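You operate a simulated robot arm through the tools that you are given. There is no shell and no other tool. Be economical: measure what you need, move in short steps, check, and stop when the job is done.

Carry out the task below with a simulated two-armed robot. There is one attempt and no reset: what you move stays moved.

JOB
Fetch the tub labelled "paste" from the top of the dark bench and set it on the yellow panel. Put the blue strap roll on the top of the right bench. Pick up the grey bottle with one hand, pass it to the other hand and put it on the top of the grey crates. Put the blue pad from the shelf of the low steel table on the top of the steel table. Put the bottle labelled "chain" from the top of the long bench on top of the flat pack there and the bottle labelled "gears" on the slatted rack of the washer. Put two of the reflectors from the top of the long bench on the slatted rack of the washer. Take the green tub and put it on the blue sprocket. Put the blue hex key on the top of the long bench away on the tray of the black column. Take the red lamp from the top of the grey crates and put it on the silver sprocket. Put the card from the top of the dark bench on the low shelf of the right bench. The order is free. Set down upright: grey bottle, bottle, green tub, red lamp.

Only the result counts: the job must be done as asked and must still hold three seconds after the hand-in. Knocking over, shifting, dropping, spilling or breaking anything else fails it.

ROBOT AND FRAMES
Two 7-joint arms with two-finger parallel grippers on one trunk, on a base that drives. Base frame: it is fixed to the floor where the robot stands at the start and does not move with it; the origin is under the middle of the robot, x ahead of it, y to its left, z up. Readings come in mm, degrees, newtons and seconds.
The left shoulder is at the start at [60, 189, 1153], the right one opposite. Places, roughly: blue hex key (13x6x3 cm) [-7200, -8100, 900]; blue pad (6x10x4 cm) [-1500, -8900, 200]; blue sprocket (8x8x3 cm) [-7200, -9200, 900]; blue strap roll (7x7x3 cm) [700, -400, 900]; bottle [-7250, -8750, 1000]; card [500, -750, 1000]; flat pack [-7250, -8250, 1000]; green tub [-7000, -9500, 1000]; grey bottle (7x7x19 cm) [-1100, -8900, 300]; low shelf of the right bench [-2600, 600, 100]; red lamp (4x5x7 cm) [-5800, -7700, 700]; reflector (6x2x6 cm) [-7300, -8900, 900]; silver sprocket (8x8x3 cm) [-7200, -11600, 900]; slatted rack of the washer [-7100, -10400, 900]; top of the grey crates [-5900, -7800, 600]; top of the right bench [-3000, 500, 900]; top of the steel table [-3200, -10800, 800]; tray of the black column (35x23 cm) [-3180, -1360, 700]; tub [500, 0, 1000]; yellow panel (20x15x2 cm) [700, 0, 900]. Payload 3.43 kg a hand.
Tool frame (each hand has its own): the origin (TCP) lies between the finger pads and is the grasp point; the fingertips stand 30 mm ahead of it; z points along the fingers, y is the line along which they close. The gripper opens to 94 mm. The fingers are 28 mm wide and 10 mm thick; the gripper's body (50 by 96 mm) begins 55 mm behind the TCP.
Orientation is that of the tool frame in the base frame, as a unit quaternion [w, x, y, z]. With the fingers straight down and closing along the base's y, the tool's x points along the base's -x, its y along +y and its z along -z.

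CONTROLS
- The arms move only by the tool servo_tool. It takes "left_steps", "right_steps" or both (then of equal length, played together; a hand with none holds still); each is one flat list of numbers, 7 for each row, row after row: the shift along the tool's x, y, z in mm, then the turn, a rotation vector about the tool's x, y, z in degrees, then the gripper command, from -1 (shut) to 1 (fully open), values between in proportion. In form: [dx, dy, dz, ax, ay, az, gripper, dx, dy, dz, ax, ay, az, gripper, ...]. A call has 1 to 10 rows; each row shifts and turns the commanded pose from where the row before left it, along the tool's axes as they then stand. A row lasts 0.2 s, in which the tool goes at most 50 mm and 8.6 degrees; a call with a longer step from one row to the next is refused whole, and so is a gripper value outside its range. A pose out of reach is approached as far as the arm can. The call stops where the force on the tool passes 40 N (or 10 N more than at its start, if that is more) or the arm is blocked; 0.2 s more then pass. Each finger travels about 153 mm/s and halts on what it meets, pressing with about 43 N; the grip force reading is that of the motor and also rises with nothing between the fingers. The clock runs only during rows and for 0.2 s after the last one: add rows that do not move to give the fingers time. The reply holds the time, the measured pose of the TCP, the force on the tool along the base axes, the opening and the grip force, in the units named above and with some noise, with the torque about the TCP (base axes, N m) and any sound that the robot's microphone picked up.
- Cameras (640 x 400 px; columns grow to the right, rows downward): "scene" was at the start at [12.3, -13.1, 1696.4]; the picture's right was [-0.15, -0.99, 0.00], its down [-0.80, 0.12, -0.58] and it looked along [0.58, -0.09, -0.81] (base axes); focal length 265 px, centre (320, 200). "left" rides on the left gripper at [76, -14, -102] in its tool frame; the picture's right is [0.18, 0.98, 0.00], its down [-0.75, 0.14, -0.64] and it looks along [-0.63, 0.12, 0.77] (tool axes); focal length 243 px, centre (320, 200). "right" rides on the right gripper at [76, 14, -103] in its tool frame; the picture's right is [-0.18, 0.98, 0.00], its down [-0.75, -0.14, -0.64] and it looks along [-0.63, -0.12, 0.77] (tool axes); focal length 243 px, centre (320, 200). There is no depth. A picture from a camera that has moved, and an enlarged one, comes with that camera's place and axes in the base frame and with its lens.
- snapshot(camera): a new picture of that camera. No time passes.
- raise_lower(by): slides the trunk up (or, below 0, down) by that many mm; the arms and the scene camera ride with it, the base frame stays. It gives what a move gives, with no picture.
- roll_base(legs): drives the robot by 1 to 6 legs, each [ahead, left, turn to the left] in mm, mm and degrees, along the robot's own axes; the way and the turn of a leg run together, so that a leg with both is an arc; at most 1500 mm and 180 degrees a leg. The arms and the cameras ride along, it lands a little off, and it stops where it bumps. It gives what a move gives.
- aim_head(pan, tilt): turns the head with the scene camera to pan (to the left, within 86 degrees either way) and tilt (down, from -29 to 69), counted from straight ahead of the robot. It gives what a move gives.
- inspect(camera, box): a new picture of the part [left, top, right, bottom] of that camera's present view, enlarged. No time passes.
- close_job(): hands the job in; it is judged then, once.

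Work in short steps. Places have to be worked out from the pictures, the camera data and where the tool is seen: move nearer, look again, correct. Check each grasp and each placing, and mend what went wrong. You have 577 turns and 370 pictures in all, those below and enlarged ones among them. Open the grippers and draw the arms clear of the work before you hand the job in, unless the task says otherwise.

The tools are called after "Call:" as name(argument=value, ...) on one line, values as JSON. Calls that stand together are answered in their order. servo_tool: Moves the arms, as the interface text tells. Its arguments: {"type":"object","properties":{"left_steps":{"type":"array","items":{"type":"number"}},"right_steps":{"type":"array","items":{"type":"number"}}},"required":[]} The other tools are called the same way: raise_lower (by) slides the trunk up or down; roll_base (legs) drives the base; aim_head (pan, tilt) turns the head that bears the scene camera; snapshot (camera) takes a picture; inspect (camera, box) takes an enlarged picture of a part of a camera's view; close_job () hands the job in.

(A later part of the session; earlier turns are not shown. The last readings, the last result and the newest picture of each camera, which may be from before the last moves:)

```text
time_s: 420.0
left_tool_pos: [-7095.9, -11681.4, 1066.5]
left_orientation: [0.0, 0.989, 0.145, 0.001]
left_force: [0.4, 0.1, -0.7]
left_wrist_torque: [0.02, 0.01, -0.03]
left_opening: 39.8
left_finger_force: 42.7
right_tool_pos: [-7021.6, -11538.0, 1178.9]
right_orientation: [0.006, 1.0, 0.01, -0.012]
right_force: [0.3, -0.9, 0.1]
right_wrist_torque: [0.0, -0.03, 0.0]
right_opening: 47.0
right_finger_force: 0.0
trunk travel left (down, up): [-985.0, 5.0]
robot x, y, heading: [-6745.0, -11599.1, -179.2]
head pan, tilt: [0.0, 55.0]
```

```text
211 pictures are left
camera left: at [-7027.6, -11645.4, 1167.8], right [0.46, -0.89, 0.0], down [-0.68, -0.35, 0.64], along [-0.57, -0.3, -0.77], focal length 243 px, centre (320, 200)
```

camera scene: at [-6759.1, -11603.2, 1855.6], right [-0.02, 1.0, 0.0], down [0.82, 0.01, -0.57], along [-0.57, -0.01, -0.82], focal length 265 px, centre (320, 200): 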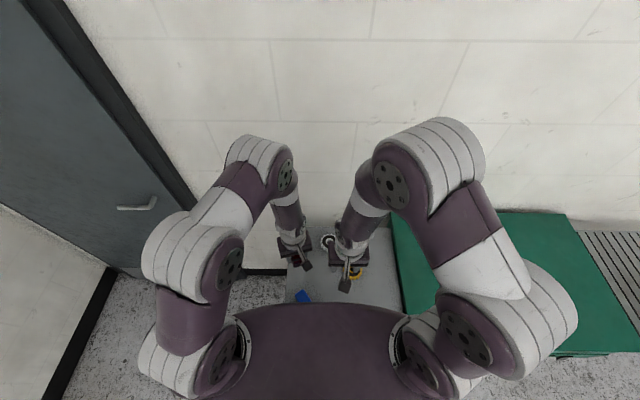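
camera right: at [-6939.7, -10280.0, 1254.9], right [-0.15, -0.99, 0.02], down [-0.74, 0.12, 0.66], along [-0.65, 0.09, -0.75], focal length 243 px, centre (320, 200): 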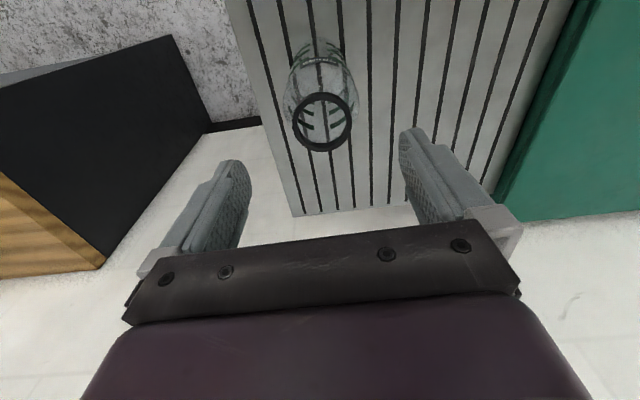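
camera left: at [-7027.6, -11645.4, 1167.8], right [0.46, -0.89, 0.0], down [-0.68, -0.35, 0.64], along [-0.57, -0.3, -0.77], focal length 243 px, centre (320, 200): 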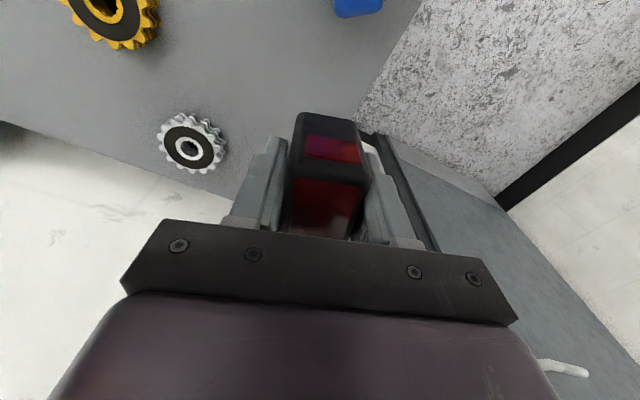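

The silver sprocket is at ≈(-7225,-11574). I clear the right hand and bring the lamp above the sprocket.

Call:
servo_tool(left_steps=[0, 0, 0, 0, 0, 0, -1, 0, 0, 0, 0, 0, 0, -1, -23, -35, 0, 0, 0, 0, -1, -23, -35, 0, 0, 0, 0, -1, -23, -35, 0, 0, 0, 0, -1, -23, -34, 0, 0, 0, 0, -1, 0, 0, 15, 0, 0, 0, -1, 0, 0, 15, 0, 0, 0, -1], right_steps=[35, -35, 0, 0, 0, 0, 0, 35, -35, 0, 0, 0, 0, 0, 30, -30, 0, 0, 0, 0, 0, 0, 0, 0, 0, 0, 0, 0, 0, 0, 0, 0, 0, 0, 0, 0, 0, 0, 0, 0, 0, 0, 0, 0, 0, 0, 0, 0, 0, 0, 0, 0, 0, 0, 0, 0])

Call:
snapshot(camera="left")

Call:
snapshot(camera="scene")

```text
time_s: 420.4
left_tool_pos: [-7093.2, -11678.8, 1066.8]
left_orientation: [0.001, 0.989, 0.145, 0.0]
left_force: [-0.4, 0.0, -0.5]
left_wrist_torque: [-0.02, 0.02, 0.01]
left_opening: 39.3
left_finger_force: 42.8
right_tool_pos: [-7012.5, -11522.8, 1184.0]
right_orientation: [0.015, 0.999, 0.001, -0.028]
right_force: [-2.7, 0.7, 1.6]
right_wrist_torque: [-0.06, -0.23, 0.02]
right_opening: 46.9
right_finger_force: 0.0
trunk travel left (down, up): [-985.0, 5.0]
robot x, y, heading: [-6742.9, -11599.6, -179.1]
head pan, tilt: [0.0, 55.0]
stopped in row 1 (right hand): the force on the tool passed its limit at 97 N (the readings are from after the stop); the commanded pose is now the measured one
```

```text
210 pictures are left
camera left: at [-7024.5, -11644.2, 1168.6], right [0.46, -0.89, 0.0], down [-0.68, -0.35, 0.64], along [-0.57, -0.3, -0.77], focal length 243 px, centre (320, 200)
```

left: 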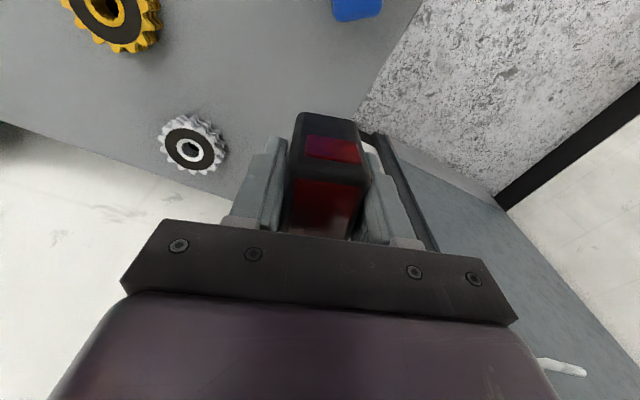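

```text
209 pictures are left
camera scene: at [-6754.2, -11601.3, 1855.7], right [-0.02, 1.0, 0.0], down [0.82, 0.01, -0.57], along [-0.57, -0.01, -0.82], focal length 265 px, centre (320, 200)
```

scene: 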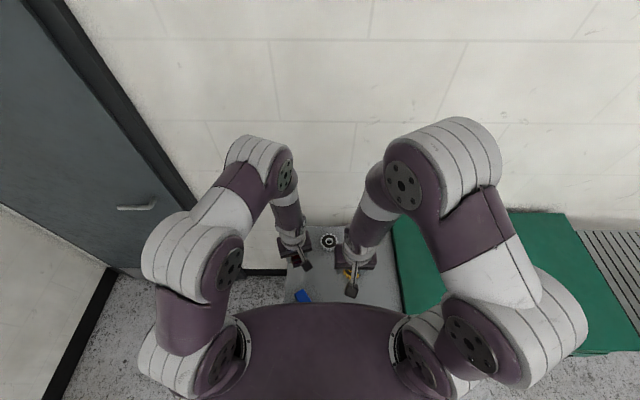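

The right arm touched itself when folding; it can stay where it is. I move only the left hand over the sprocket.

Call:
servo_tool(left_steps=[-23, -35, 0, 0, 0, 0, -1, -23, -35, 0, 0, 0, 0, -1, -23, -35, 0, 0, 0, 0, -1, -23, -34, 0, 0, 0, 0, -1, 0, 0, 15, 0, 0, 0, -1, 0, 0, 15, 0, 0, 0, -1])

Call:
snapshot(camera="left")

Call:
snapshot(camera="right")

```text
time_s: 421.8
left_tool_pos: [-7224.2, -11576.1, 1036.4]
left_orientation: [0.001, 0.989, 0.146, 0.0]
left_force: [0.4, 0.8, -0.5]
left_wrist_torque: [0.0, 0.01, -0.01]
left_opening: 39.2
left_finger_force: 42.8
right_tool_pos: [-7013.2, -11523.7, 1182.7]
right_orientation: [0.015, 0.999, 0.001, -0.029]
right_force: [-1.4, 0.3, -0.8]
right_wrist_torque: [-0.01, -0.07, -0.01]
right_opening: 46.9
right_finger_force: 0.0
trunk travel left (down, up): [-985.0, 5.0]
robot x, y, heading: [-6746.3, -11603.2, -178.9]
head pan, tilt: [0.0, 55.0]
```

```text
208 pictures are left
camera left: at [-7156.2, -11540.2, 1137.5], right [0.46, -0.89, 0.0], down [-0.68, -0.35, 0.64], along [-0.57, -0.3, -0.77], focal length 243 px, centre (320, 200)
```

left: 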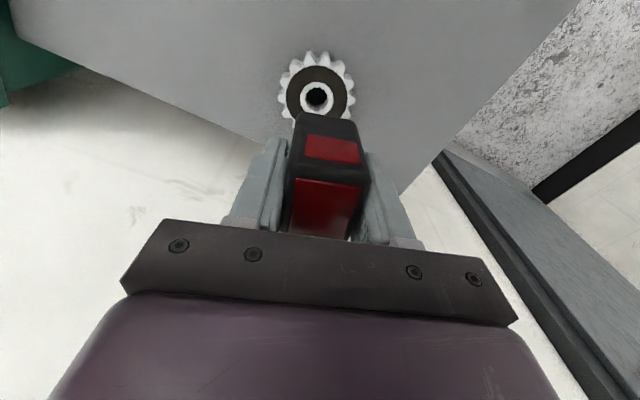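

```text
207 pictures are left
camera right: at [-6931.3, -11536.2, 1280.7], right [-0.18, -0.98, 0.04], down [-0.72, 0.16, 0.68], along [-0.67, 0.09, -0.73], focal length 243 px, centre (320, 200)
```

right: 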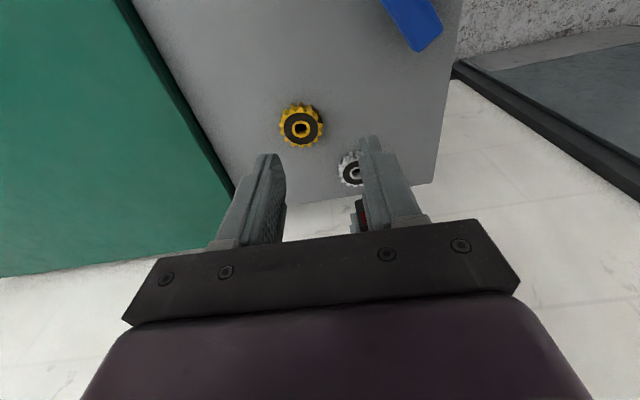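

The sprocket's top centre is (-7224,-11572,890), right under the lamp. I lower gently to contact (expected TCP ≈938).

Call:
servo_tool(left_steps=[0, -2, 35, 0, 0, 0, -1, 0, 0, 35, 0, 0, 0, -1, 0, 0, 12, 0, 0, 0, -1, 0, 0, 0, 0, 0, 0, -1])

Call:
snapshot(camera="left")

```text
time_s: 422.8
left_tool_pos: [-7223.9, -11573.7, 952.9]
left_orientation: [0.001, 0.989, 0.146, 0.0]
left_force: [0.8, 0.3, -0.5]
left_wrist_torque: [-0.01, 0.0, -0.01]
left_opening: 39.5
left_finger_force: 43.2
right_tool_pos: [-7012.6, -11523.7, 1183.7]
right_orientation: [0.015, 0.999, 0.0, -0.029]
right_force: [-1.4, 0.3, -0.8]
right_wrist_torque: [0.0, -0.1, 0.01]
right_opening: 47.1
right_finger_force: 0.0
trunk travel left (down, up): [-985.0, 5.0]
robot x, y, heading: [-6743.5, -11603.6, -178.9]
head pan, tilt: [0.0, 55.0]
```

```text
206 pictures are left
camera left: at [-7155.2, -11537.4, 1056.0], right [0.46, -0.89, 0.0], down [-0.68, -0.35, 0.64], along [-0.57, -0.3, -0.77], focal length 243 px, centre (320, 200)
```

left: 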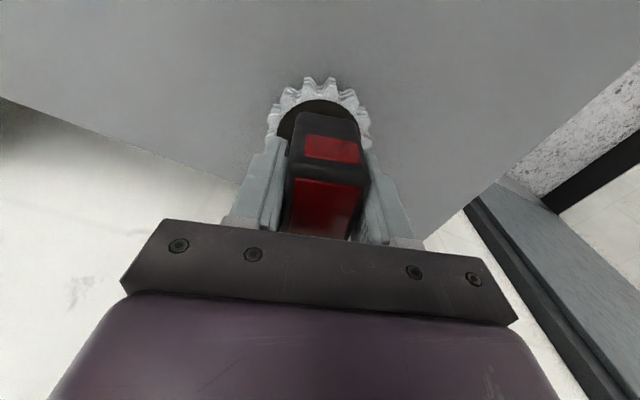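

Well centred. Small steps down until contact.

Call:
servo_tool(left_steps=[0, 0, 4, 0, 0, 0, -1, 0, 0, 4, 0, 0, 0, -1, 0, 0, 3, 0, 0, 0, -1, 0, 0, 3, 0, 0, 0, -1, 0, 0, 3, 0, 0, 0, -1, 0, 0, 3, 0, 0, 0, -1, 0, 0, 3, 0, 0, 0, -1, 0, 0, 0, 0, 0, 0, -1])

```text
time_s: 424.3
left_tool_pos: [-7223.9, -11572.7, 936.4]
left_orientation: [-0.001, 0.989, 0.146, -0.003]
left_force: [6.8, -3.7, 20.0]
left_wrist_torque: [-0.22, -0.29, 0.02]
left_opening: 39.5
left_finger_force: 42.9
right_tool_pos: [-7010.0, -11524.7, 1183.5]
right_orientation: [0.015, 0.999, 0.002, -0.029]
right_force: [-0.7, 0.5, 1.2]
right_wrist_torque: [-0.01, -0.07, 0.05]
right_opening: 47.0
right_finger_force: 0.0
trunk travel left (down, up): [-985.0, 5.0]
robot x, y, heading: [-6747.8, -11602.3, -179.1]
head pan, tilt: [0.0, 55.0]
stopped in row 7 (left hand): the force on the tool passed its limit at 51 N (the readings are from after the stop); the commanded pose is now the measured one
```

Contact. I relax 2 mm, open the fingers slightly, then fully, and look.

Call:
servo_tool(left_steps=[0, 0, -2, 0, 0, 0, -1, 0, 0, 0, 0, 0, 0, 0, 0, 0, 0, 0, 0, 0, 0.3, 0, 0, 0, 0, 0, 0, 0.3])

Call:
snapshot(camera="left")

```text
time_s: 425.3
left_tool_pos: [-7224.5, -11572.1, 937.5]
left_orientation: [0.0, 0.989, 0.145, 0.0]
left_force: [-0.2, -0.3, 0.3]
left_wrist_torque: [0.0, -0.02, -0.02]
left_opening: 61.2
left_finger_force: 0.1
right_tool_pos: [-7013.0, -11523.3, 1183.5]
right_orientation: [0.016, 0.999, 0.002, -0.029]
right_force: [0.1, -0.5, 0.3]
right_wrist_torque: [0.01, -0.06, -0.02]
right_opening: 46.9
right_finger_force: 0.0
trunk travel left (down, up): [-985.0, 5.0]
robot x, y, heading: [-6743.8, -11598.1, -178.9]
head pan, tilt: [0.0, 55.0]
```

```text
205 pictures are left
camera left: at [-7156.4, -11535.9, 1038.7], right [0.46, -0.89, 0.0], down [-0.68, -0.35, 0.64], along [-0.57, -0.29, -0.77], focal length 243 px, centre (320, 200)
```

left: 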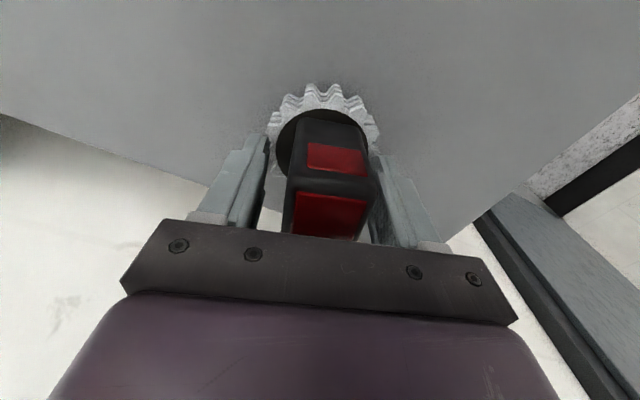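

The lamp stands on the sprocket. I open a little more and rise.

Call:
servo_tool(left_steps=[0, 0, 0, 0, 0, 0, 0.5, 0, 0, -20, 0, 0, 0, 0.5, 0, 0, -35, 0, 0, 0, 0.5, 0, 0, -35, 0, 0, 0, 0.5, 0, 0, -30, 0, 0, 0, 0.5, 0, 0, 0, 0, 0, 0, 0.5])

Call:
snapshot(camera="left")

```text
time_s: 426.7
left_tool_pos: [-7224.5, -11572.8, 1059.7]
left_orientation: [0.0, 0.989, 0.145, -0.001]
left_force: [-1.0, -0.2, 0.6]
left_wrist_torque: [0.01, 0.01, 0.01]
left_opening: 70.4
left_finger_force: 0.1
right_tool_pos: [-7014.1, -11524.9, 1182.8]
right_orientation: [0.016, 0.999, 0.002, -0.028]
right_force: [-1.3, -0.4, 0.3]
right_wrist_torque: [0.02, -0.17, -0.02]
right_opening: 47.1
right_finger_force: 0.0
trunk travel left (down, up): [-985.0, 5.0]
robot x, y, heading: [-6748.3, -11598.7, -179.0]
head pan, tilt: [0.0, 55.0]
```

```text
204 pictures are left
camera left: at [-7156.9, -11536.7, 1160.6], right [0.46, -0.89, 0.0], down [-0.68, -0.35, 0.64], along [-0.57, -0.29, -0.77], focal length 243 px, centre (320, 200)
```

left: 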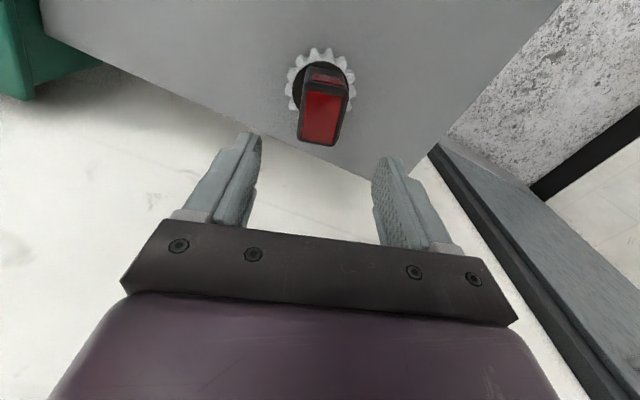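

Lamp placed. I withdraw the left hand, back out from under the wing and strafe right to the bench's left part (y≈-9250).

Call:
servo_tool(left_steps=[23, 35, 0, 0, 0, 0, 0.5, 23, 35, 0, 0, 0, 0, 0.5, 23, 35, 0, 0, 0, 0, 0.5, 23, 30, 0, 0, 0, 0, 0.5])

Call:
roll_base(legs=[[-380, 0, 0], [0, -1200, 0], [0, -1130, 0]])

Call:
aim_head(pan=0, tilt=45)

Call:
snapshot(camera="scene")

```text
time_s: 427.7
left_tool_pos: [-7096.5, -11674.6, 1057.4]
left_orientation: [-0.001, 0.989, 0.145, -0.001]
left_force: [0.5, 0.2, 0.3]
left_wrist_torque: [0.02, 0.01, 0.03]
left_opening: 70.6
left_finger_force: 0.0
right_tool_pos: [-7013.0, -11525.4, 1183.0]
right_orientation: [0.014, 0.999, 0.0, -0.029]
right_force: [-0.9, -0.3, 0.4]
right_wrist_torque: [0.03, -0.18, -0.02]
right_opening: 47.2
right_finger_force: 0.0
trunk travel left (down, up): [-985.0, 5.0]
robot x, y, heading: [-6745.4, -11600.4, -179.1]
head pan, tilt: [0.0, 55.0]
```

```text
time_s: 441.0
left_tool_pos: [-6762.4, -9371.4, 1056.8]
left_orientation: [0.0, 0.99, 0.141, -0.001]
left_force: [-0.5, -0.2, 0.1]
left_wrist_torque: [0.02, 0.01, -0.01]
left_opening: 70.6
left_finger_force: 0.0
right_tool_pos: [-6676.0, -9222.4, 1183.1]
right_orientation: [0.014, 0.999, -0.003, -0.029]
right_force: [-1.3, -0.7, -0.6]
right_wrist_torque: [0.02, -0.15, 0.01]
right_opening: 46.8
right_finger_force: 0.1
trunk travel left (down, up): [-985.0, 5.0]
robot x, y, heading: [-6407.3, -9300.7, -179.9]
head pan, tilt: [0.0, 55.0]
```

```text
time_s: 441.7
left_tool_pos: [-6762.3, -9370.0, 1057.4]
left_orientation: [0.0, 0.99, 0.141, -0.001]
left_force: [0.3, 0.5, 0.0]
left_wrist_torque: [0.02, 0.0, 0.04]
left_opening: 70.5
left_finger_force: 0.1
right_tool_pos: [-6675.9, -9223.1, 1182.3]
right_orientation: [0.016, 0.999, -0.003, -0.029]
right_force: [-0.6, -1.3, -0.2]
right_wrist_torque: [-0.03, -0.08, -0.01]
right_opening: 47.0
right_finger_force: 0.0
trunk travel left (down, up): [-985.0, 5.0]
robot x, y, heading: [-6410.4, -9300.7, -179.7]
head pan, tilt: [0.0, 45.0]
```

```text
203 pictures are left
camera scene: at [-6430.5, -9302.6, 1869.0], right [-0.01, 1.0, 0.0], down [0.71, 0.0, -0.71], along [-0.71, -0.01, -0.71], focal length 265 px, centre (320, 200)
```

scene: 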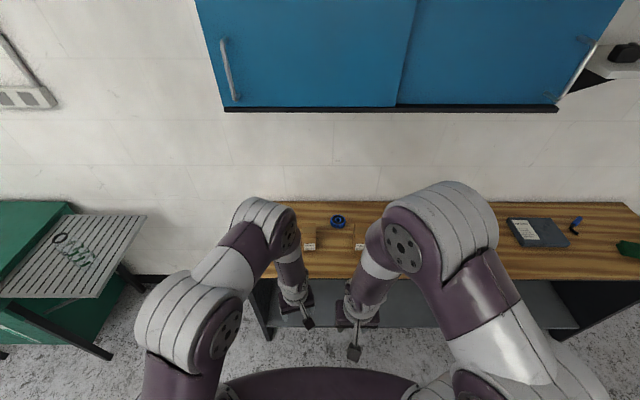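

I zoom on the rack to verify the GEARS bottle still stands.

Call:
inspect(camera="scene", box=[20, 200, 160, 310])

Call:
servo_tool(right_steps=[-35, -20, 0, 0, 0, 0, 0, -35, -25, 0, 0, 0, 0, 0, -35, -25, 0, 0, 0, 0, 0, -35, -25, 0, 0, 0, 0, 0])

Call:
snapshot(camera="scene")

Call:
snapshot(camera="left")

```text
3.64 times, centred on (90, 255) of scene
camera zoom: at [-6430.5, -9302.6, 1869.0], right [-0.01, 1.0, 0.0], down [0.71, 0.0, -0.71], along [-0.71, -0.01, -0.71], focal length 962 px, centre (1156, 0)
```

zoom: 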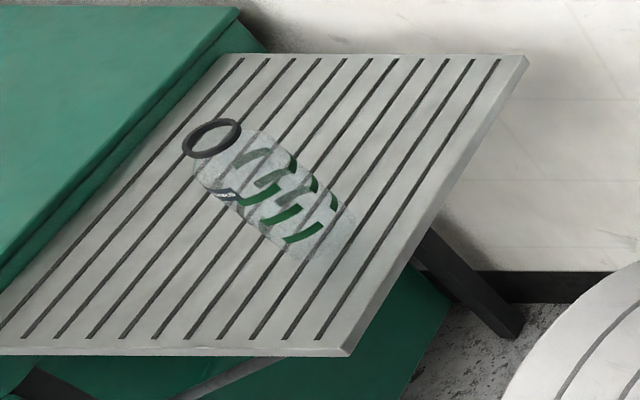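

```text
time_s: 442.7
left_tool_pos: [-6763.7, -9370.3, 1056.6]
left_orientation: [0.0, 0.99, 0.141, -0.001]
left_force: [0.7, -0.2, 0.0]
left_wrist_torque: [-0.02, 0.0, 0.01]
left_opening: 70.5
left_finger_force: 0.0
right_tool_pos: [-6815.7, -9125.1, 1189.7]
right_orientation: [0.015, 0.999, -0.004, -0.028]
right_force: [0.6, 0.6, 0.0]
right_wrist_torque: [0.01, -0.01, 0.04]
right_opening: 46.8
right_finger_force: 0.2
trunk travel left (down, up): [-985.0, 5.0]
robot x, y, heading: [-6409.2, -9300.8, -179.4]
head pan, tilt: [0.0, 45.0]
```

```text
201 pictures are left
camera scene: at [-6432.7, -9301.6, 1869.0], right [-0.01, 1.0, 0.0], down [0.71, 0.0, -0.71], along [-0.71, -0.01, -0.71], focal length 265 px, centre (320, 200)
```

scene: 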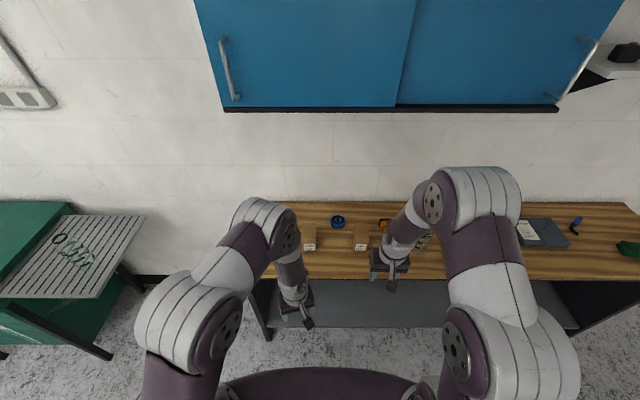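

```text
200 pictures are left
camera left: at [-6694.8, -9334.8, 1158.5], right [0.45, -0.89, 0.0], down [-0.68, -0.34, 0.64], along [-0.57, -0.29, -0.77], focal length 243 px, centre (320, 200)
```

left: 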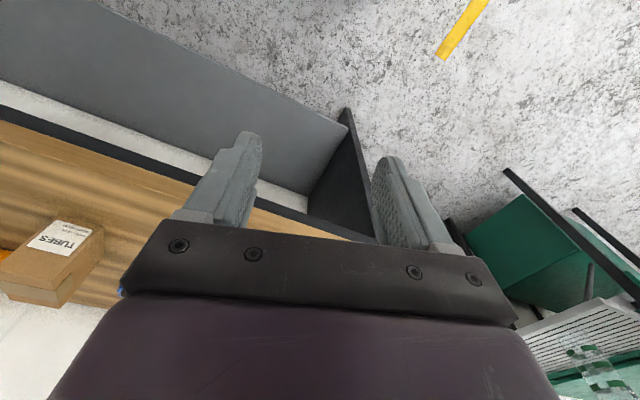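

The GEARS bottle stands. The reflectors stand far back on the bench (x≈-7310…-7350), so I test how near the base can get: roll ahead 230 mm.

Call:
roll_base(legs=[[230, 0, 0]])

Call:
snapshot(camera="scene")

Call:
snapshot(camera="left")

Call:
snapshot(camera="right")

```text
time_s: 444.4
left_tool_pos: [-6989.0, -9371.8, 1057.6]
left_orientation: [0.0, 0.99, 0.14, -0.001]
left_force: [-0.1, 0.3, -0.2]
left_wrist_torque: [-0.03, 0.01, 0.03]
left_opening: 70.8
left_finger_force: 0.0
right_tool_pos: [-7040.3, -9128.0, 1191.5]
right_orientation: [0.016, 0.999, -0.003, -0.03]
right_force: [0.6, 0.1, -0.6]
right_wrist_torque: [0.0, 0.0, 0.0]
right_opening: 47.2
right_finger_force: 0.0
trunk travel left (down, up): [-985.0, 5.0]
robot x, y, heading: [-6637.0, -9300.8, -179.8]
head pan, tilt: [0.0, 45.0]
```

```text
199 pictures are left
camera scene: at [-6656.0, -9304.5, 1869.1], right [-0.01, 1.0, 0.0], down [0.71, 0.01, -0.71], along [-0.71, -0.01, -0.71], focal length 265 px, centre (320, 200)
```

scene: 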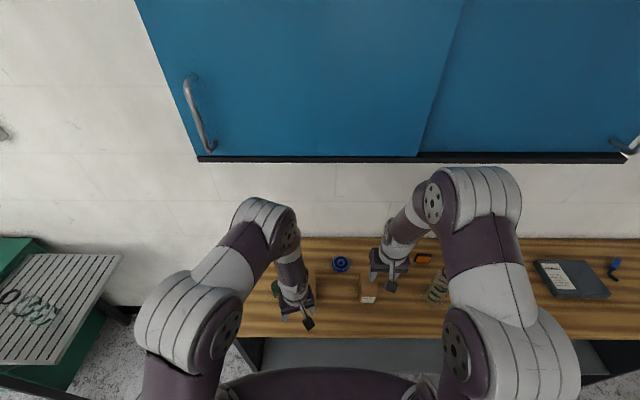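

```text
198 pictures are left
camera left: at [-6920.4, -9337.5, 1159.5], right [0.45, -0.89, 0.0], down [-0.68, -0.35, 0.65], along [-0.58, -0.29, -0.76], focal length 243 px, centre (320, 200)
```

left: 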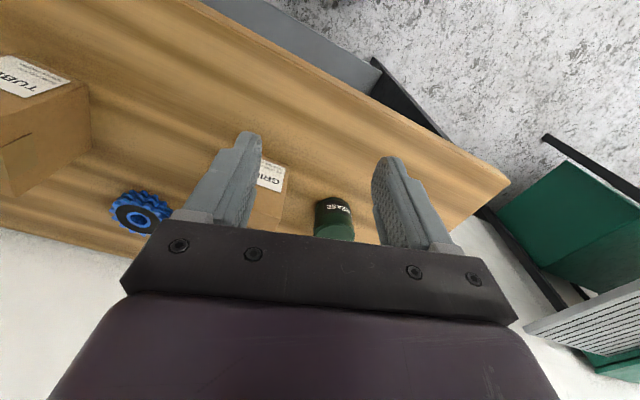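

```text
197 pictures are left
camera right: at [-6958.8, -9139.9, 1288.6], right [-0.19, -0.98, 0.04], down [-0.71, 0.17, 0.68], along [-0.67, 0.1, -0.73], focal length 243 px, centre (320, 200)
```

right: 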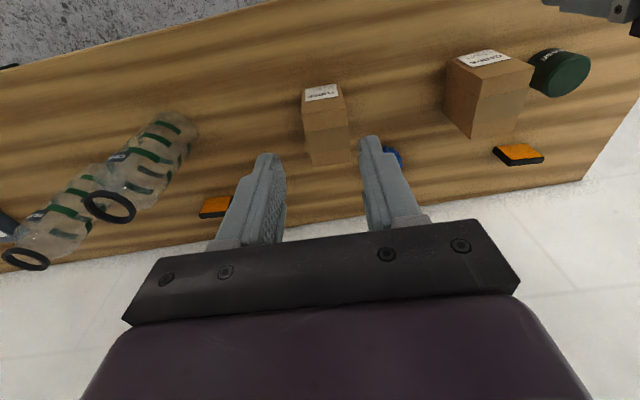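

No bump yet at x=-6637. I go 70 mm further.

Call:
roll_base(legs=[[80, 0, 0]])

Call:
snapshot(camera="left")

```text
time_s: 445.5
left_tool_pos: [-7063.1, -9373.3, 1059.8]
left_orientation: [0.0, 0.99, 0.141, -0.003]
left_force: [1.0, -0.2, 0.9]
left_wrist_torque: [0.0, 0.05, 0.04]
left_opening: 70.4
left_finger_force: 0.0
right_tool_pos: [-7116.1, -9128.3, 1192.8]
right_orientation: [0.016, 0.999, -0.003, -0.031]
right_force: [0.3, -0.6, -0.5]
right_wrist_torque: [0.01, 0.05, -0.02]
right_opening: 47.1
right_finger_force: 0.0
trunk travel left (down, up): [-985.0, 5.0]
robot x, y, heading: [-6719.3, -9300.1, -179.4]
head pan, tilt: [0.0, 45.0]
```

```text
196 pictures are left
camera left: at [-6994.4, -9338.6, 1160.5], right [0.45, -0.89, 0.0], down [-0.68, -0.35, 0.65], along [-0.58, -0.29, -0.76], focal length 243 px, centre (320, 200)
```

left: 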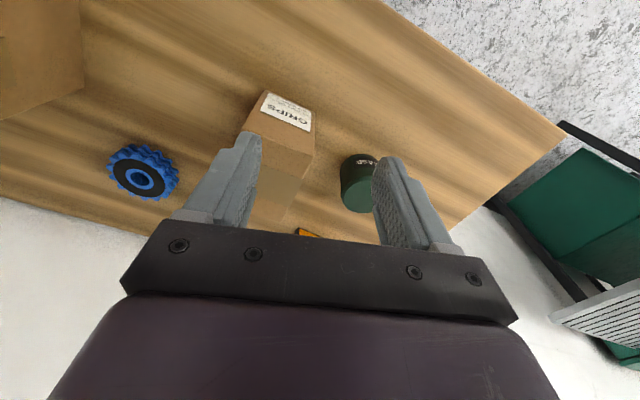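

The tub nearly touches the GRIPS box, so I must grip it front-to-back. I turn the left hand +106° so that it closes along x with its camera on the free side.

Call:
servo_tool(left_steps=[0, 0, 0, 0, 0, 8.2, 0.7, 0, 0, 0, 0, 0, 8.2, 1, 0, 0, 0, 0, 0, 8.2, 1, 0, 0, 0, 0, 0, 8.2, 1, 0, 0, 0, 0, 0, 8.2, 1, 0, 0, 0, 0, 0, 8.2, 1, 0, 0, 0, 0, 0, 8.2, 1, 0, 0, 0, 0, 0, 8.2, 1, 0, 0, 0, 0, 0, 8.2, 1, 0, 0, 0, 0, 0, 8.2, 1])

Call:
servo_tool(left_steps=[0, 0, 0, 0, 0, 8.2, 1, 0, 0, 0, 0, 0, 8.2, 1, 0, 0, 0, 0, 0, 7.6, 1, 30, 20, 0, 0, 0, 0, 1, 30, 30, 0, 0, 0, 0, 1, 30, 30, 0, 0, 0, 0, 1])

Call:
snapshot(camera="left")

```text
time_s: 447.7
left_tool_pos: [-7068.1, -9372.5, 1057.0]
left_orientation: [0.001, 0.839, -0.543, -0.001]
left_force: [0.0, 0.6, 0.0]
left_wrist_torque: [0.01, -0.01, 0.01]
left_opening: 94.2
left_finger_force: 0.0
right_tool_pos: [-7121.4, -9128.0, 1189.3]
right_orientation: [0.016, 0.999, -0.002, -0.029]
right_force: [0.1, -0.5, 0.1]
right_wrist_torque: [-0.04, 0.0, -0.02]
right_opening: 46.9
right_finger_force: 0.0
trunk travel left (down, up): [-985.0, 5.0]
robot x, y, heading: [-6716.1, -9304.0, -179.5]
head pan, tilt: [0.0, 45.0]
```

```text
time_s: 449.1
left_tool_pos: [-7150.3, -9463.2, 1058.7]
left_orientation: [0.0, 0.709, -0.706, -0.001]
left_force: [0.2, -0.1, 0.2]
left_wrist_torque: [0.02, -0.02, -0.02]
left_opening: 94.0
left_finger_force: 0.0
right_tool_pos: [-7121.7, -9130.2, 1190.8]
right_orientation: [0.014, 1.0, -0.002, -0.027]
right_force: [-0.5, 0.2, 0.3]
right_wrist_torque: [0.02, 0.0, 0.02]
right_opening: 46.9
right_finger_force: 0.0
trunk travel left (down, up): [-985.0, 5.0]
robot x, y, heading: [-6714.3, -9301.0, -179.7]
head pan, tilt: [0.0, 45.0]
```

```text
195 pictures are left
camera left: at [-7136.3, -9539.8, 1159.7], right [-0.98, -0.19, 0.0], down [-0.14, 0.75, 0.64], along [-0.12, 0.63, -0.77], focal length 243 px, centre (320, 200)
```

left: 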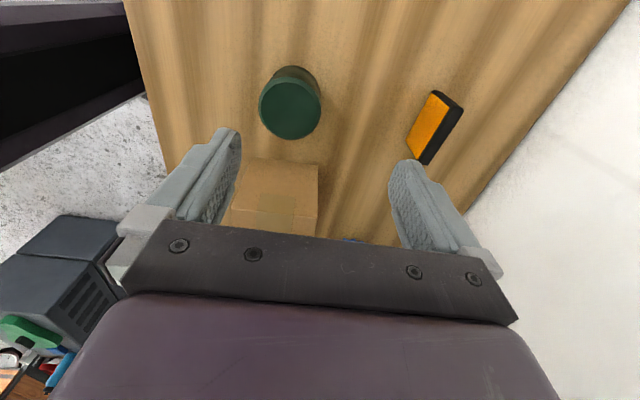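

The tub (diameter ≈56) is at ≈(-7124,-9457), top ≈925. I centre on it and descend to z≈908.

Call:
servo_tool(left_steps=[-6, -26, 20, 0, 0, 0, 1, 0, 0, 40, 0, 0, 0, 1, 0, 0, 35, 0, 0, 0, 1, 0, 0, 0, 0, 0, 0, 1])

Call:
snapshot(camera="left")

```text
time_s: 450.1
left_tool_pos: [-7122.0, -9457.5, 961.6]
left_orientation: [0.0, 0.709, -0.706, 0.0]
left_force: [0.4, -0.1, 0.1]
left_wrist_torque: [0.0, 0.0, -0.02]
left_opening: 93.9
left_finger_force: 0.1
right_tool_pos: [-7120.2, -9129.1, 1190.0]
right_orientation: [0.015, 0.999, -0.002, -0.029]
right_force: [-0.1, 0.6, 0.4]
right_wrist_torque: [0.0, 0.0, 0.03]
right_opening: 47.1
right_finger_force: 0.1
trunk travel left (down, up): [-985.0, 5.0]
robot x, y, heading: [-6717.4, -9300.9, -179.4]
head pan, tilt: [0.0, 45.0]
```

```text
194 pictures are left
camera left: at [-7107.6, -9533.3, 1064.2], right [-0.98, -0.19, 0.0], down [-0.14, 0.75, 0.64], along [-0.12, 0.63, -0.77], focal length 243 px, centre (320, 200)
```

left: 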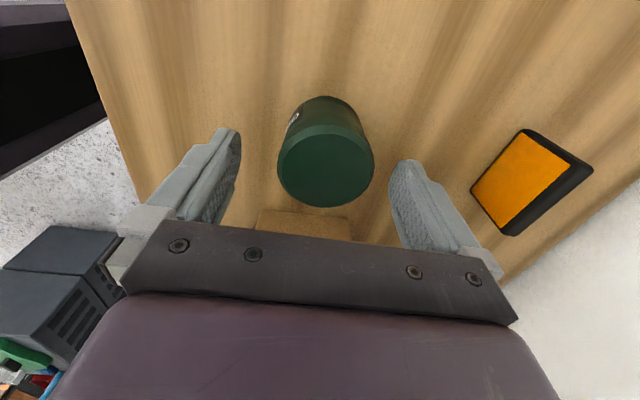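

Centred. Descend 50 mm and close.

Call:
servo_tool(left_steps=[0, 4, 30, 0, 0, 0, 1, 0, 0, 22, 0, 0, 0, 1, 0, 0, 0, 0, 0, 0, 0.3, 0, 0, 0, 0, 0, 0, -1, 0, 0, 0, 0, 0, 0, -1])

Call:
snapshot(camera="left")

```text
time_s: 450.6
left_tool_pos: [-7125.3, -9458.1, 930.8]
left_orientation: [0.0, 0.708, -0.706, 0.001]
left_force: [5.1, -0.8, 8.3]
left_wrist_torque: [0.07, 0.31, -0.01]
left_opening: 93.5
left_finger_force: 0.1
right_tool_pos: [-7117.9, -9128.5, 1191.7]
right_orientation: [0.016, 0.999, -0.002, -0.029]
right_force: [-0.2, -0.1, -0.1]
right_wrist_torque: [0.0, 0.0, -0.01]
right_opening: 47.0
right_finger_force: 0.0
trunk travel left (down, up): [-985.0, 5.0]
robot x, y, heading: [-6715.6, -9303.3, -179.5]
head pan, tilt: [0.0, 45.0]
stopped in row 2 (left hand): the force on the tool passed its limit at 159 N (the readings are from after the stop); the commanded pose is now the measured one
```

```text
193 pictures are left
camera left: at [-7111.7, -9533.7, 1031.9], right [-0.98, -0.19, 0.0], down [-0.15, 0.75, 0.64], along [-0.12, 0.63, -0.77], focal length 243 px, centre (320, 200)
```

left: 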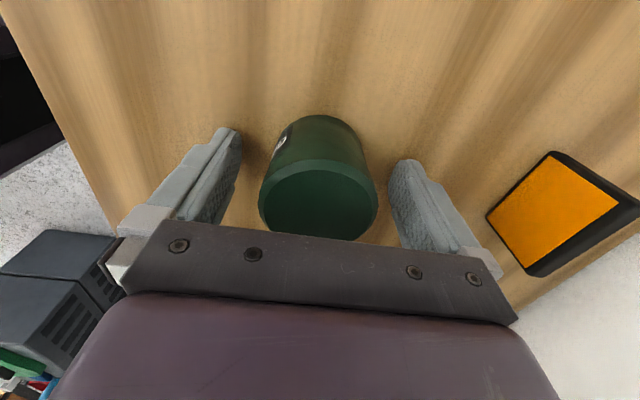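

The fingertips met the bench: its top is at ≈900, so the tub is 900–960 and its centre y≈-9473. I raise 4 mm, shift 15 mm and close.

Call:
servo_tool(left_steps=[0, 0, -5, 0, 0, 0, 1, 15, -2, 0, 0, 0, 0, 1, 0, 0, 0, 0, 0, 0, 0.3, 0, 0, 0, 0, 0, 0, -1, 0, 0, 0, 0, 0, 0, -1])

Call:
snapshot(camera="left")

```text
time_s: 451.8
left_tool_pos: [-7125.5, -9472.0, 934.9]
left_orientation: [0.0, 0.709, -0.705, 0.0]
left_force: [0.0, 0.4, 2.7]
left_wrist_torque: [0.03, 0.04, -0.02]
left_opening: 57.1
left_finger_force: 42.8
right_tool_pos: [-7119.8, -9127.9, 1189.5]
right_orientation: [0.015, 0.999, -0.001, -0.028]
right_force: [0.1, 0.1, 0.0]
right_wrist_torque: [0.02, -0.02, -0.02]
right_opening: 47.1
right_finger_force: 0.0
trunk travel left (down, up): [-985.0, 5.0]
robot x, y, heading: [-6716.9, -9301.8, -179.4]
head pan, tilt: [0.0, 45.0]
```

```text
192 pictures are left
camera left: at [-7111.5, -9548.7, 1036.2], right [-0.98, -0.19, 0.0], down [-0.15, 0.75, 0.64], along [-0.12, 0.63, -0.77], focal length 243 px, centre (320, 200)
```

left: 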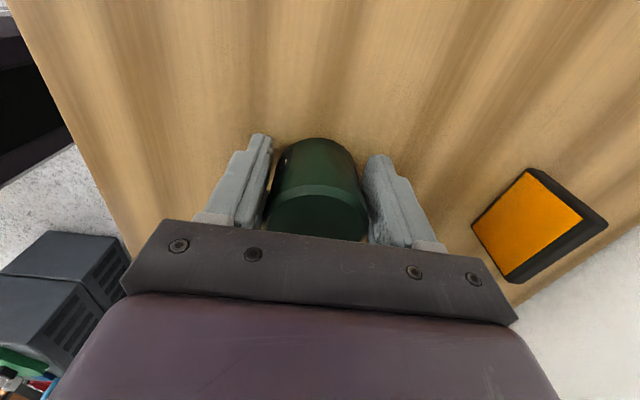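

Gripped. I lift 130 mm and look with the right camera at the blue sprocket and the TUBES box next to it.

Call:
servo_tool(left_steps=[0, 0, -30, 0, 0, 0, -1, 0, 0, -45, 0, 0, 0, -1, 0, 0, -45, 0, 0, 0, -1, 0, 0, -10, 0, 0, 0, -1])

Call:
snapshot(camera="right")

Call:
snapshot(camera="left")

```text
time_s: 452.8
left_tool_pos: [-7125.1, -9472.7, 1063.8]
left_orientation: [0.0, 0.709, -0.705, 0.002]
left_force: [0.6, 0.0, -0.9]
left_wrist_torque: [0.0, -0.03, -0.01]
left_opening: 57.4
left_finger_force: 43.1
right_tool_pos: [-7120.9, -9129.8, 1189.5]
right_orientation: [0.016, 0.999, -0.002, -0.028]
right_force: [-0.1, -0.7, 0.4]
right_wrist_torque: [0.01, -0.01, -0.02]
right_opening: 47.0
right_finger_force: 0.0
trunk travel left (down, up): [-985.0, 5.0]
robot x, y, heading: [-6715.1, -9302.6, -179.4]
head pan, tilt: [0.0, 45.0]
```

```text
191 pictures are left
camera right: at [-7039.7, -9141.3, 1287.6], right [-0.19, -0.98, 0.04], down [-0.72, 0.16, 0.68], along [-0.67, 0.1, -0.73], focal length 243 px, centre (320, 200)
```

right: 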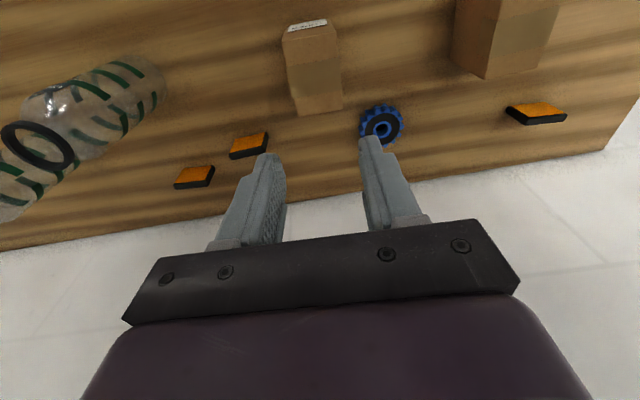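

```text
190 pictures are left
camera left: at [-7111.9, -9548.9, 1166.7], right [-0.98, -0.19, 0.0], down [-0.15, 0.75, 0.64], along [-0.12, 0.63, -0.77], focal length 243 px, centre (320, 200)
```

left: 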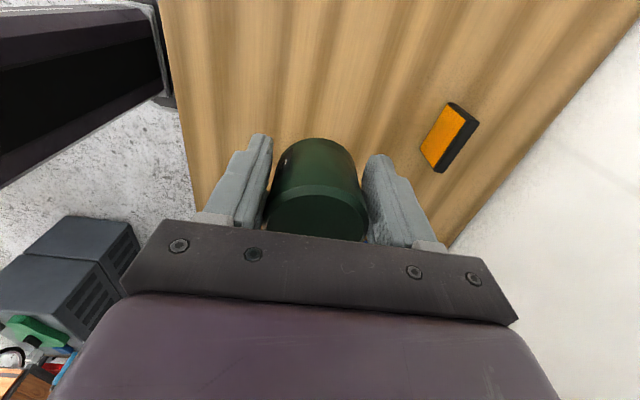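

Sprocket centre ≈(-7227,-9222), box corner well clear. I raise the tub a bit and strafe the robot right 220 mm, bringing the tub past the GRIPS box.

Call:
servo_tool(left_steps=[0, 0, -30, 0, 0, 0, -1, 0, 0, -10, 0, 0, 0, -1])

Call:
roll_base(legs=[[0, -220, 0]])

Call:
snapshot(camera="left")

Call:
snapshot(camera="scene")

```text
time_s: 453.4
left_tool_pos: [-7126.3, -9472.9, 1104.5]
left_orientation: [0.001, 0.708, -0.706, 0.001]
left_force: [-0.4, -0.4, -1.2]
left_wrist_torque: [0.0, -0.02, 0.03]
left_opening: 56.9
left_finger_force: 42.5
right_tool_pos: [-7121.1, -9129.9, 1190.9]
right_orientation: [0.016, 0.999, -0.002, -0.028]
right_force: [-0.1, -0.1, 0.4]
right_wrist_torque: [0.01, -0.01, 0.0]
right_opening: 47.1
right_finger_force: 0.1
trunk travel left (down, up): [-985.0, 5.0]
robot x, y, heading: [-6714.6, -9302.9, -179.6]
head pan, tilt: [0.0, 45.0]
```

```text
time_s: 455.1
left_tool_pos: [-7130.2, -9259.9, 1104.8]
left_orientation: [-0.001, 0.71, -0.704, -0.001]
left_force: [0.1, -0.7, -0.8]
left_wrist_torque: [-0.03, -0.01, -0.01]
left_opening: 57.2
left_finger_force: 43.1
right_tool_pos: [-7123.9, -8915.2, 1189.7]
right_orientation: [0.014, 1.0, 0.0, -0.028]
right_force: [-0.6, -0.5, -0.8]
right_wrist_torque: [0.02, 0.0, 0.02]
right_opening: 47.0
right_finger_force: 0.1
trunk travel left (down, up): [-985.0, 5.0]
robot x, y, heading: [-6717.7, -9090.7, -179.4]
head pan, tilt: [0.0, 45.0]
```

```text
189 pictures are left
camera left: at [-7114.7, -9335.5, 1205.5], right [-0.98, -0.19, 0.0], down [-0.15, 0.75, 0.64], along [-0.12, 0.63, -0.77], focal length 243 px, centre (320, 200)
```

left: 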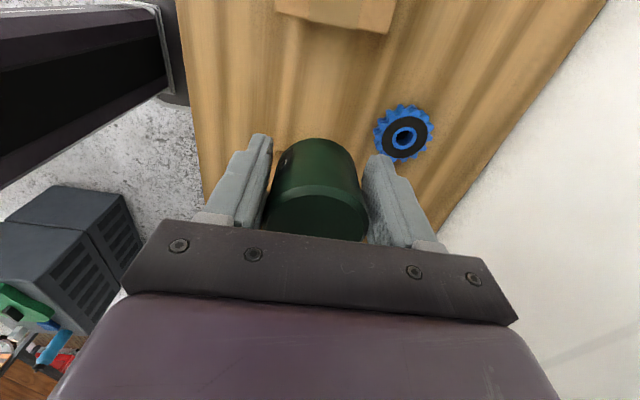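

```text
188 pictures are left
camera scene: at [-6740.2, -9091.9, 1869.0], right [-0.01, 1.0, 0.0], down [0.71, 0.01, -0.71], along [-0.71, -0.01, -0.71], focal length 265 px, centre (320, 200)
```

scene: 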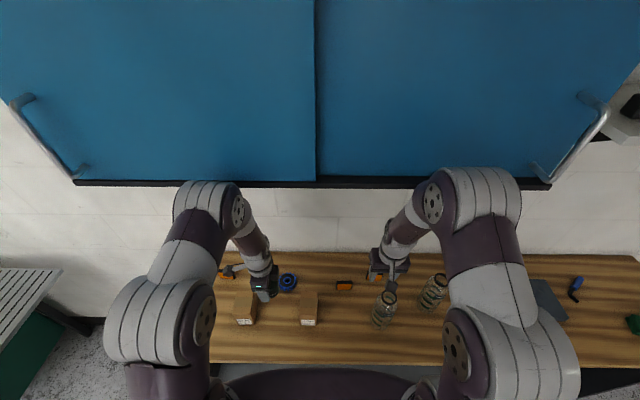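

Sprocket ≈(-7236,-9226). I move the tub over it and lower to ~z=1030 for a check.

Call:
servo_tool(left_steps=[-12, 36, 0, 0, 0, 0, -1, -11, 35, 0, 0, 0, 0, -1, -11, 35, 0, 0, 0, 0, -1, 0, 0, 35, 0, 0, 0, -1, 0, 0, 35, 0, 0, 0, -1, 0, 0, 0, 0, 0, 0, -1])

Call:
snapshot(camera="left")

```text
time_s: 456.5
left_tool_pos: [-7235.6, -9223.6, 1035.3]
left_orientation: [0.0, 0.71, -0.704, 0.002]
left_force: [-0.1, -0.6, -0.2]
left_wrist_torque: [-0.01, 0.02, 0.01]
left_opening: 57.1
left_finger_force: 43.0
right_tool_pos: [-7124.1, -8911.5, 1189.7]
right_orientation: [0.016, 0.999, -0.001, -0.028]
right_force: [0.7, 0.9, 0.3]
right_wrist_torque: [-0.01, 0.01, -0.04]
right_opening: 47.1
right_finger_force: 0.0
trunk travel left (down, up): [-985.0, 5.0]
robot x, y, heading: [-6718.8, -9087.1, -179.3]
head pan, tilt: [0.0, 45.0]
```

```text
187 pictures are left
camera left: at [-7220.5, -9301.0, 1136.5], right [-0.98, -0.19, 0.0], down [-0.15, 0.75, 0.64], along [-0.12, 0.63, -0.77], focal length 243 px, centre (320, 200)
```

left: 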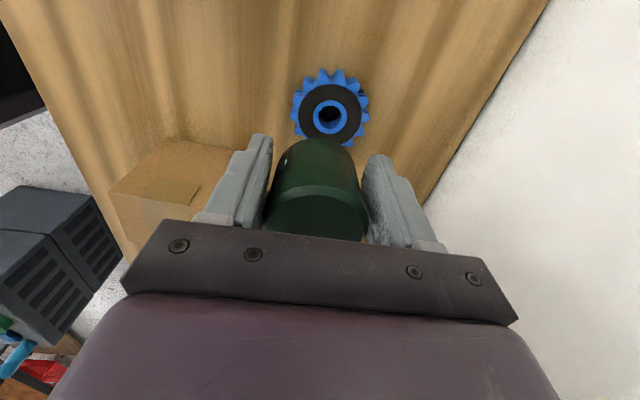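

Sprocket centre ≈(-7244,-9222). I shift 8 mm and descend toward contact (≈960).

Call:
servo_tool(left_steps=[-1, 8, 25, 0, 0, 0, -1, 0, 0, 25, 0, 0, 0, -1, 0, 0, 8, 0, 0, 0, -1, 0, 0, 4, 0, 0, 0, -1, 0, 0, 4, 0, 0, 0, -1, 0, 0, 4, 0, 0, 0, -1, 0, 0, 3, 0, 0, 0, -1, 0, 0, 3, 0, 0, 0, -1, 0, 0, 3, 0, 0, 0, -1, 0, 0, 0, 0, 0, 0, -1])

Call:
snapshot(camera="left")

```text
time_s: 458.7
left_tool_pos: [-7243.3, -9223.1, 956.2]
left_orientation: [0.001, 0.71, -0.704, -0.002]
left_force: [-2.8, -3.0, 20.0]
left_wrist_torque: [0.19, -0.26, 0.04]
left_opening: 56.9
left_finger_force: 42.8
right_tool_pos: [-7121.7, -8913.3, 1190.6]
right_orientation: [0.016, 0.999, -0.001, -0.03]
right_force: [0.1, -0.2, -0.4]
right_wrist_torque: [0.01, 0.0, -0.01]
right_opening: 47.1
right_finger_force: 0.0
trunk travel left (down, up): [-985.0, 5.0]
robot x, y, heading: [-6717.5, -9081.5, -179.5]
head pan, tilt: [0.0, 45.0]
```

```text
186 pictures are left
camera left: at [-7229.3, -9299.5, 1058.1], right [-0.98, -0.19, 0.01], down [-0.14, 0.75, 0.64], along [-0.13, 0.63, -0.77], focal length 243 px, centre (320, 200)
```

left: 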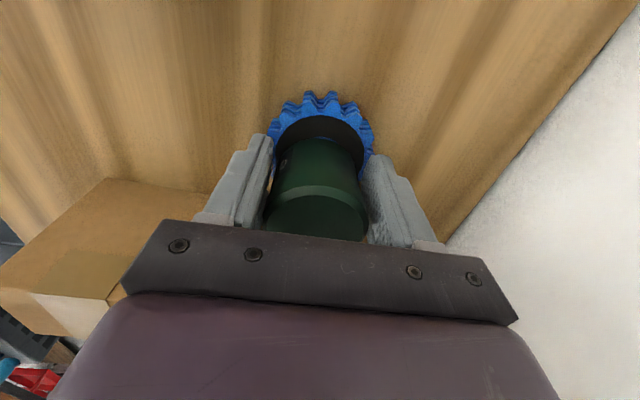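

Contact, but the tub sits ≈11 mm off toward +y. I lift 6 mm, shift 11 mm and set down again.

Call:
servo_tool(left_steps=[0, 0, -7, 0, 0, 0, -1, 11, 0, 0, 0, 0, 0, -1, 0, 0, 3, 0, 0, 0, -1, 0, 0, 3, 0, 0, 0, -1, 0, 0, 2, 0, 0, 0, -1, 0, 0, 0, 0, 0, 0, -1])

Call:
snapshot(camera="left")

```text
time_s: 460.1
left_tool_pos: [-7244.2, -9232.5, 956.7]
left_orientation: [0.002, 0.71, -0.704, -0.002]
left_force: [-3.4, -2.7, 20.9]
left_wrist_torque: [0.19, -0.14, 0.05]
left_opening: 56.9
left_finger_force: 42.9
right_tool_pos: [-7122.1, -8912.1, 1191.3]
right_orientation: [0.016, 0.999, 0.0, -0.029]
right_force: [-0.3, -0.2, -0.7]
right_wrist_torque: [0.0, 0.03, -0.01]
right_opening: 47.0
right_finger_force: 0.1
trunk travel left (down, up): [-985.0, 5.0]
robot x, y, heading: [-6719.3, -9083.5, -179.2]
head pan, tilt: [0.0, 45.0]
```

```text
185 pictures are left
camera left: at [-7229.0, -9310.0, 1058.0], right [-0.98, -0.19, 0.01], down [-0.14, 0.75, 0.64], along [-0.13, 0.63, -0.77], focal length 243 px, centre (320, 200)
```

left: 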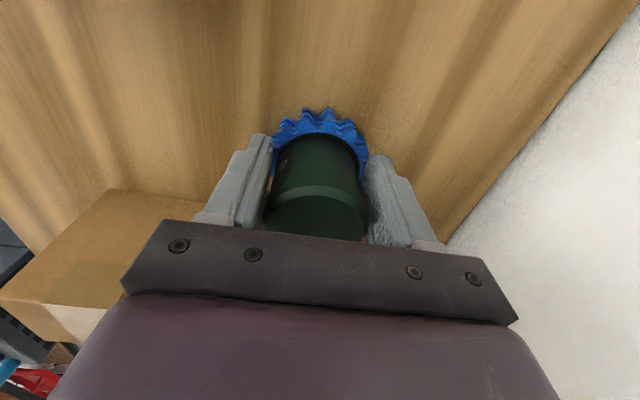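

Well centred now. I relax, open and rise.

Call:
servo_tool(left_steps=[0, 0, -2, 0, 0, 0, -1, 0, 0, 0, 0, 0, 0, 0.4, 0, 0, 0, 0, 0, 0, 0.8, 0, 0, 0, 0, 0, 0, 0.8, 0, 0, -25, 0, 0, 0, 0.8, 0, 0, -40, 0, 0, 0, 0.8, 0, 0, -40, 0, 0, 0, 0.8, 0, 0, -40, 0, 0, 0, 0.8])

Call:
snapshot(camera="left")

Call:
snapshot(camera="right")

```text
time_s: 461.9
left_tool_pos: [-7240.9, -9233.4, 1100.9]
left_orientation: [0.001, 0.71, -0.704, 0.001]
left_force: [0.3, 0.0, -0.1]
left_wrist_torque: [-0.03, 0.01, -0.01]
left_opening: 84.8
left_finger_force: 0.0
right_tool_pos: [-7123.5, -8912.0, 1190.2]
right_orientation: [0.016, 0.999, -0.001, -0.029]
right_force: [-1.5, 0.2, 0.0]
right_wrist_torque: [0.0, -0.01, -0.01]
right_opening: 47.1
right_finger_force: 0.1
trunk travel left (down, up): [-985.0, 5.0]
robot x, y, heading: [-6716.7, -9085.1, -179.3]
head pan, tilt: [0.0, 45.0]
```

```text
184 pictures are left
camera left: at [-7226.8, -9310.3, 1202.4], right [-0.98, -0.19, 0.0], down [-0.15, 0.75, 0.64], along [-0.12, 0.63, -0.77], focal length 243 px, centre (320, 200)
```

left: 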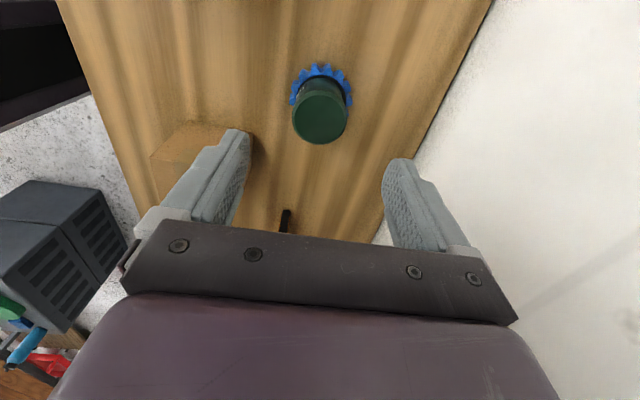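

```text
183 pictures are left
camera right: at [-7041.5, -8923.9, 1287.8], right [-0.18, -0.98, 0.04], down [-0.72, 0.16, 0.68], along [-0.67, 0.1, -0.73], focal length 243 px, centre (320, 200)
```

right: 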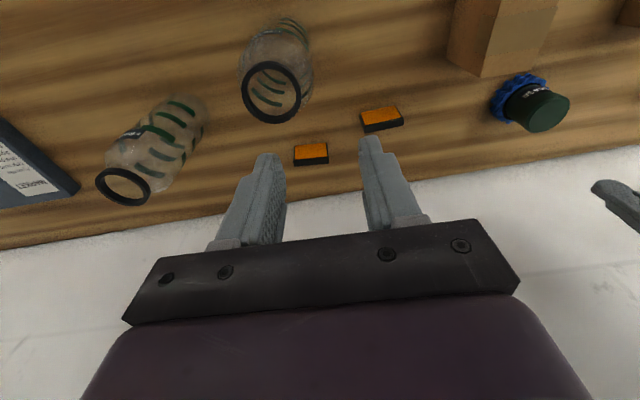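

The green tub stands on the blue sprocket. Now two reflectors: with the right hand I take the one at ≈(-7268,-8878); I level the hand and move above it.

Call:
servo_tool(right_steps=[0, 0, 0, 1.8, 3.3, 0, 0.6, -37, -8, 0, 0, 0, 0, 1, -37, -9, 0, 0, 0, 0, 1, -37, -8, 20, 0, 0, 0, 1, -34, -9, 30, 0, 0, 0, 1, 0, 0, 45, 0, 0, 0, 1, 0, 0, 45, 0, 0, 0, 1, 0, 0, 0, 0, 0, 0, 1])

Call:
snapshot(camera="right")

```text
time_s: 463.7
left_tool_pos: [-7238.9, -9234.9, 1101.1]
left_orientation: [0.001, 0.711, -0.703, 0.0]
left_force: [-0.3, 0.4, 0.1]
left_wrist_torque: [0.03, 0.05, 0.0]
left_opening: 84.9
left_finger_force: 0.1
right_tool_pos: [-7265.5, -8878.9, 1052.1]
right_orientation: [0.0, 1.0, -0.001, -0.001]
right_force: [0.8, -0.9, -0.1]
right_wrist_torque: [0.01, -0.04, 0.04]
right_opening: 94.4
right_finger_force: 0.0
trunk travel left (down, up): [-985.0, 5.0]
robot x, y, heading: [-6721.2, -9086.8, -179.6]
head pan, tilt: [0.0, 45.0]
```

```text
182 pictures are left
camera right: at [-7189.7, -8893.5, 1153.0], right [-0.18, -0.98, 0.0], down [-0.75, 0.14, 0.64], along [-0.63, 0.12, -0.77], focal length 243 px, centre (320, 200)
```

right: 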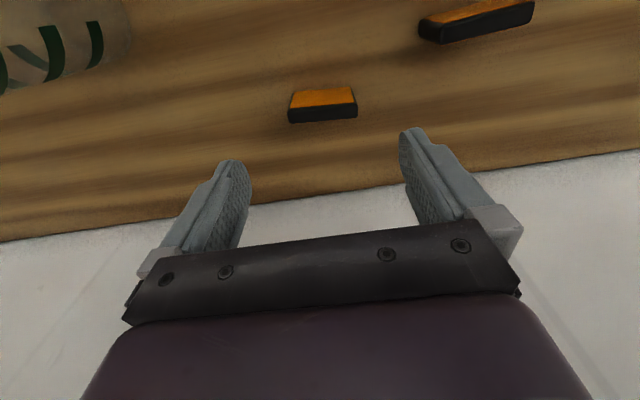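

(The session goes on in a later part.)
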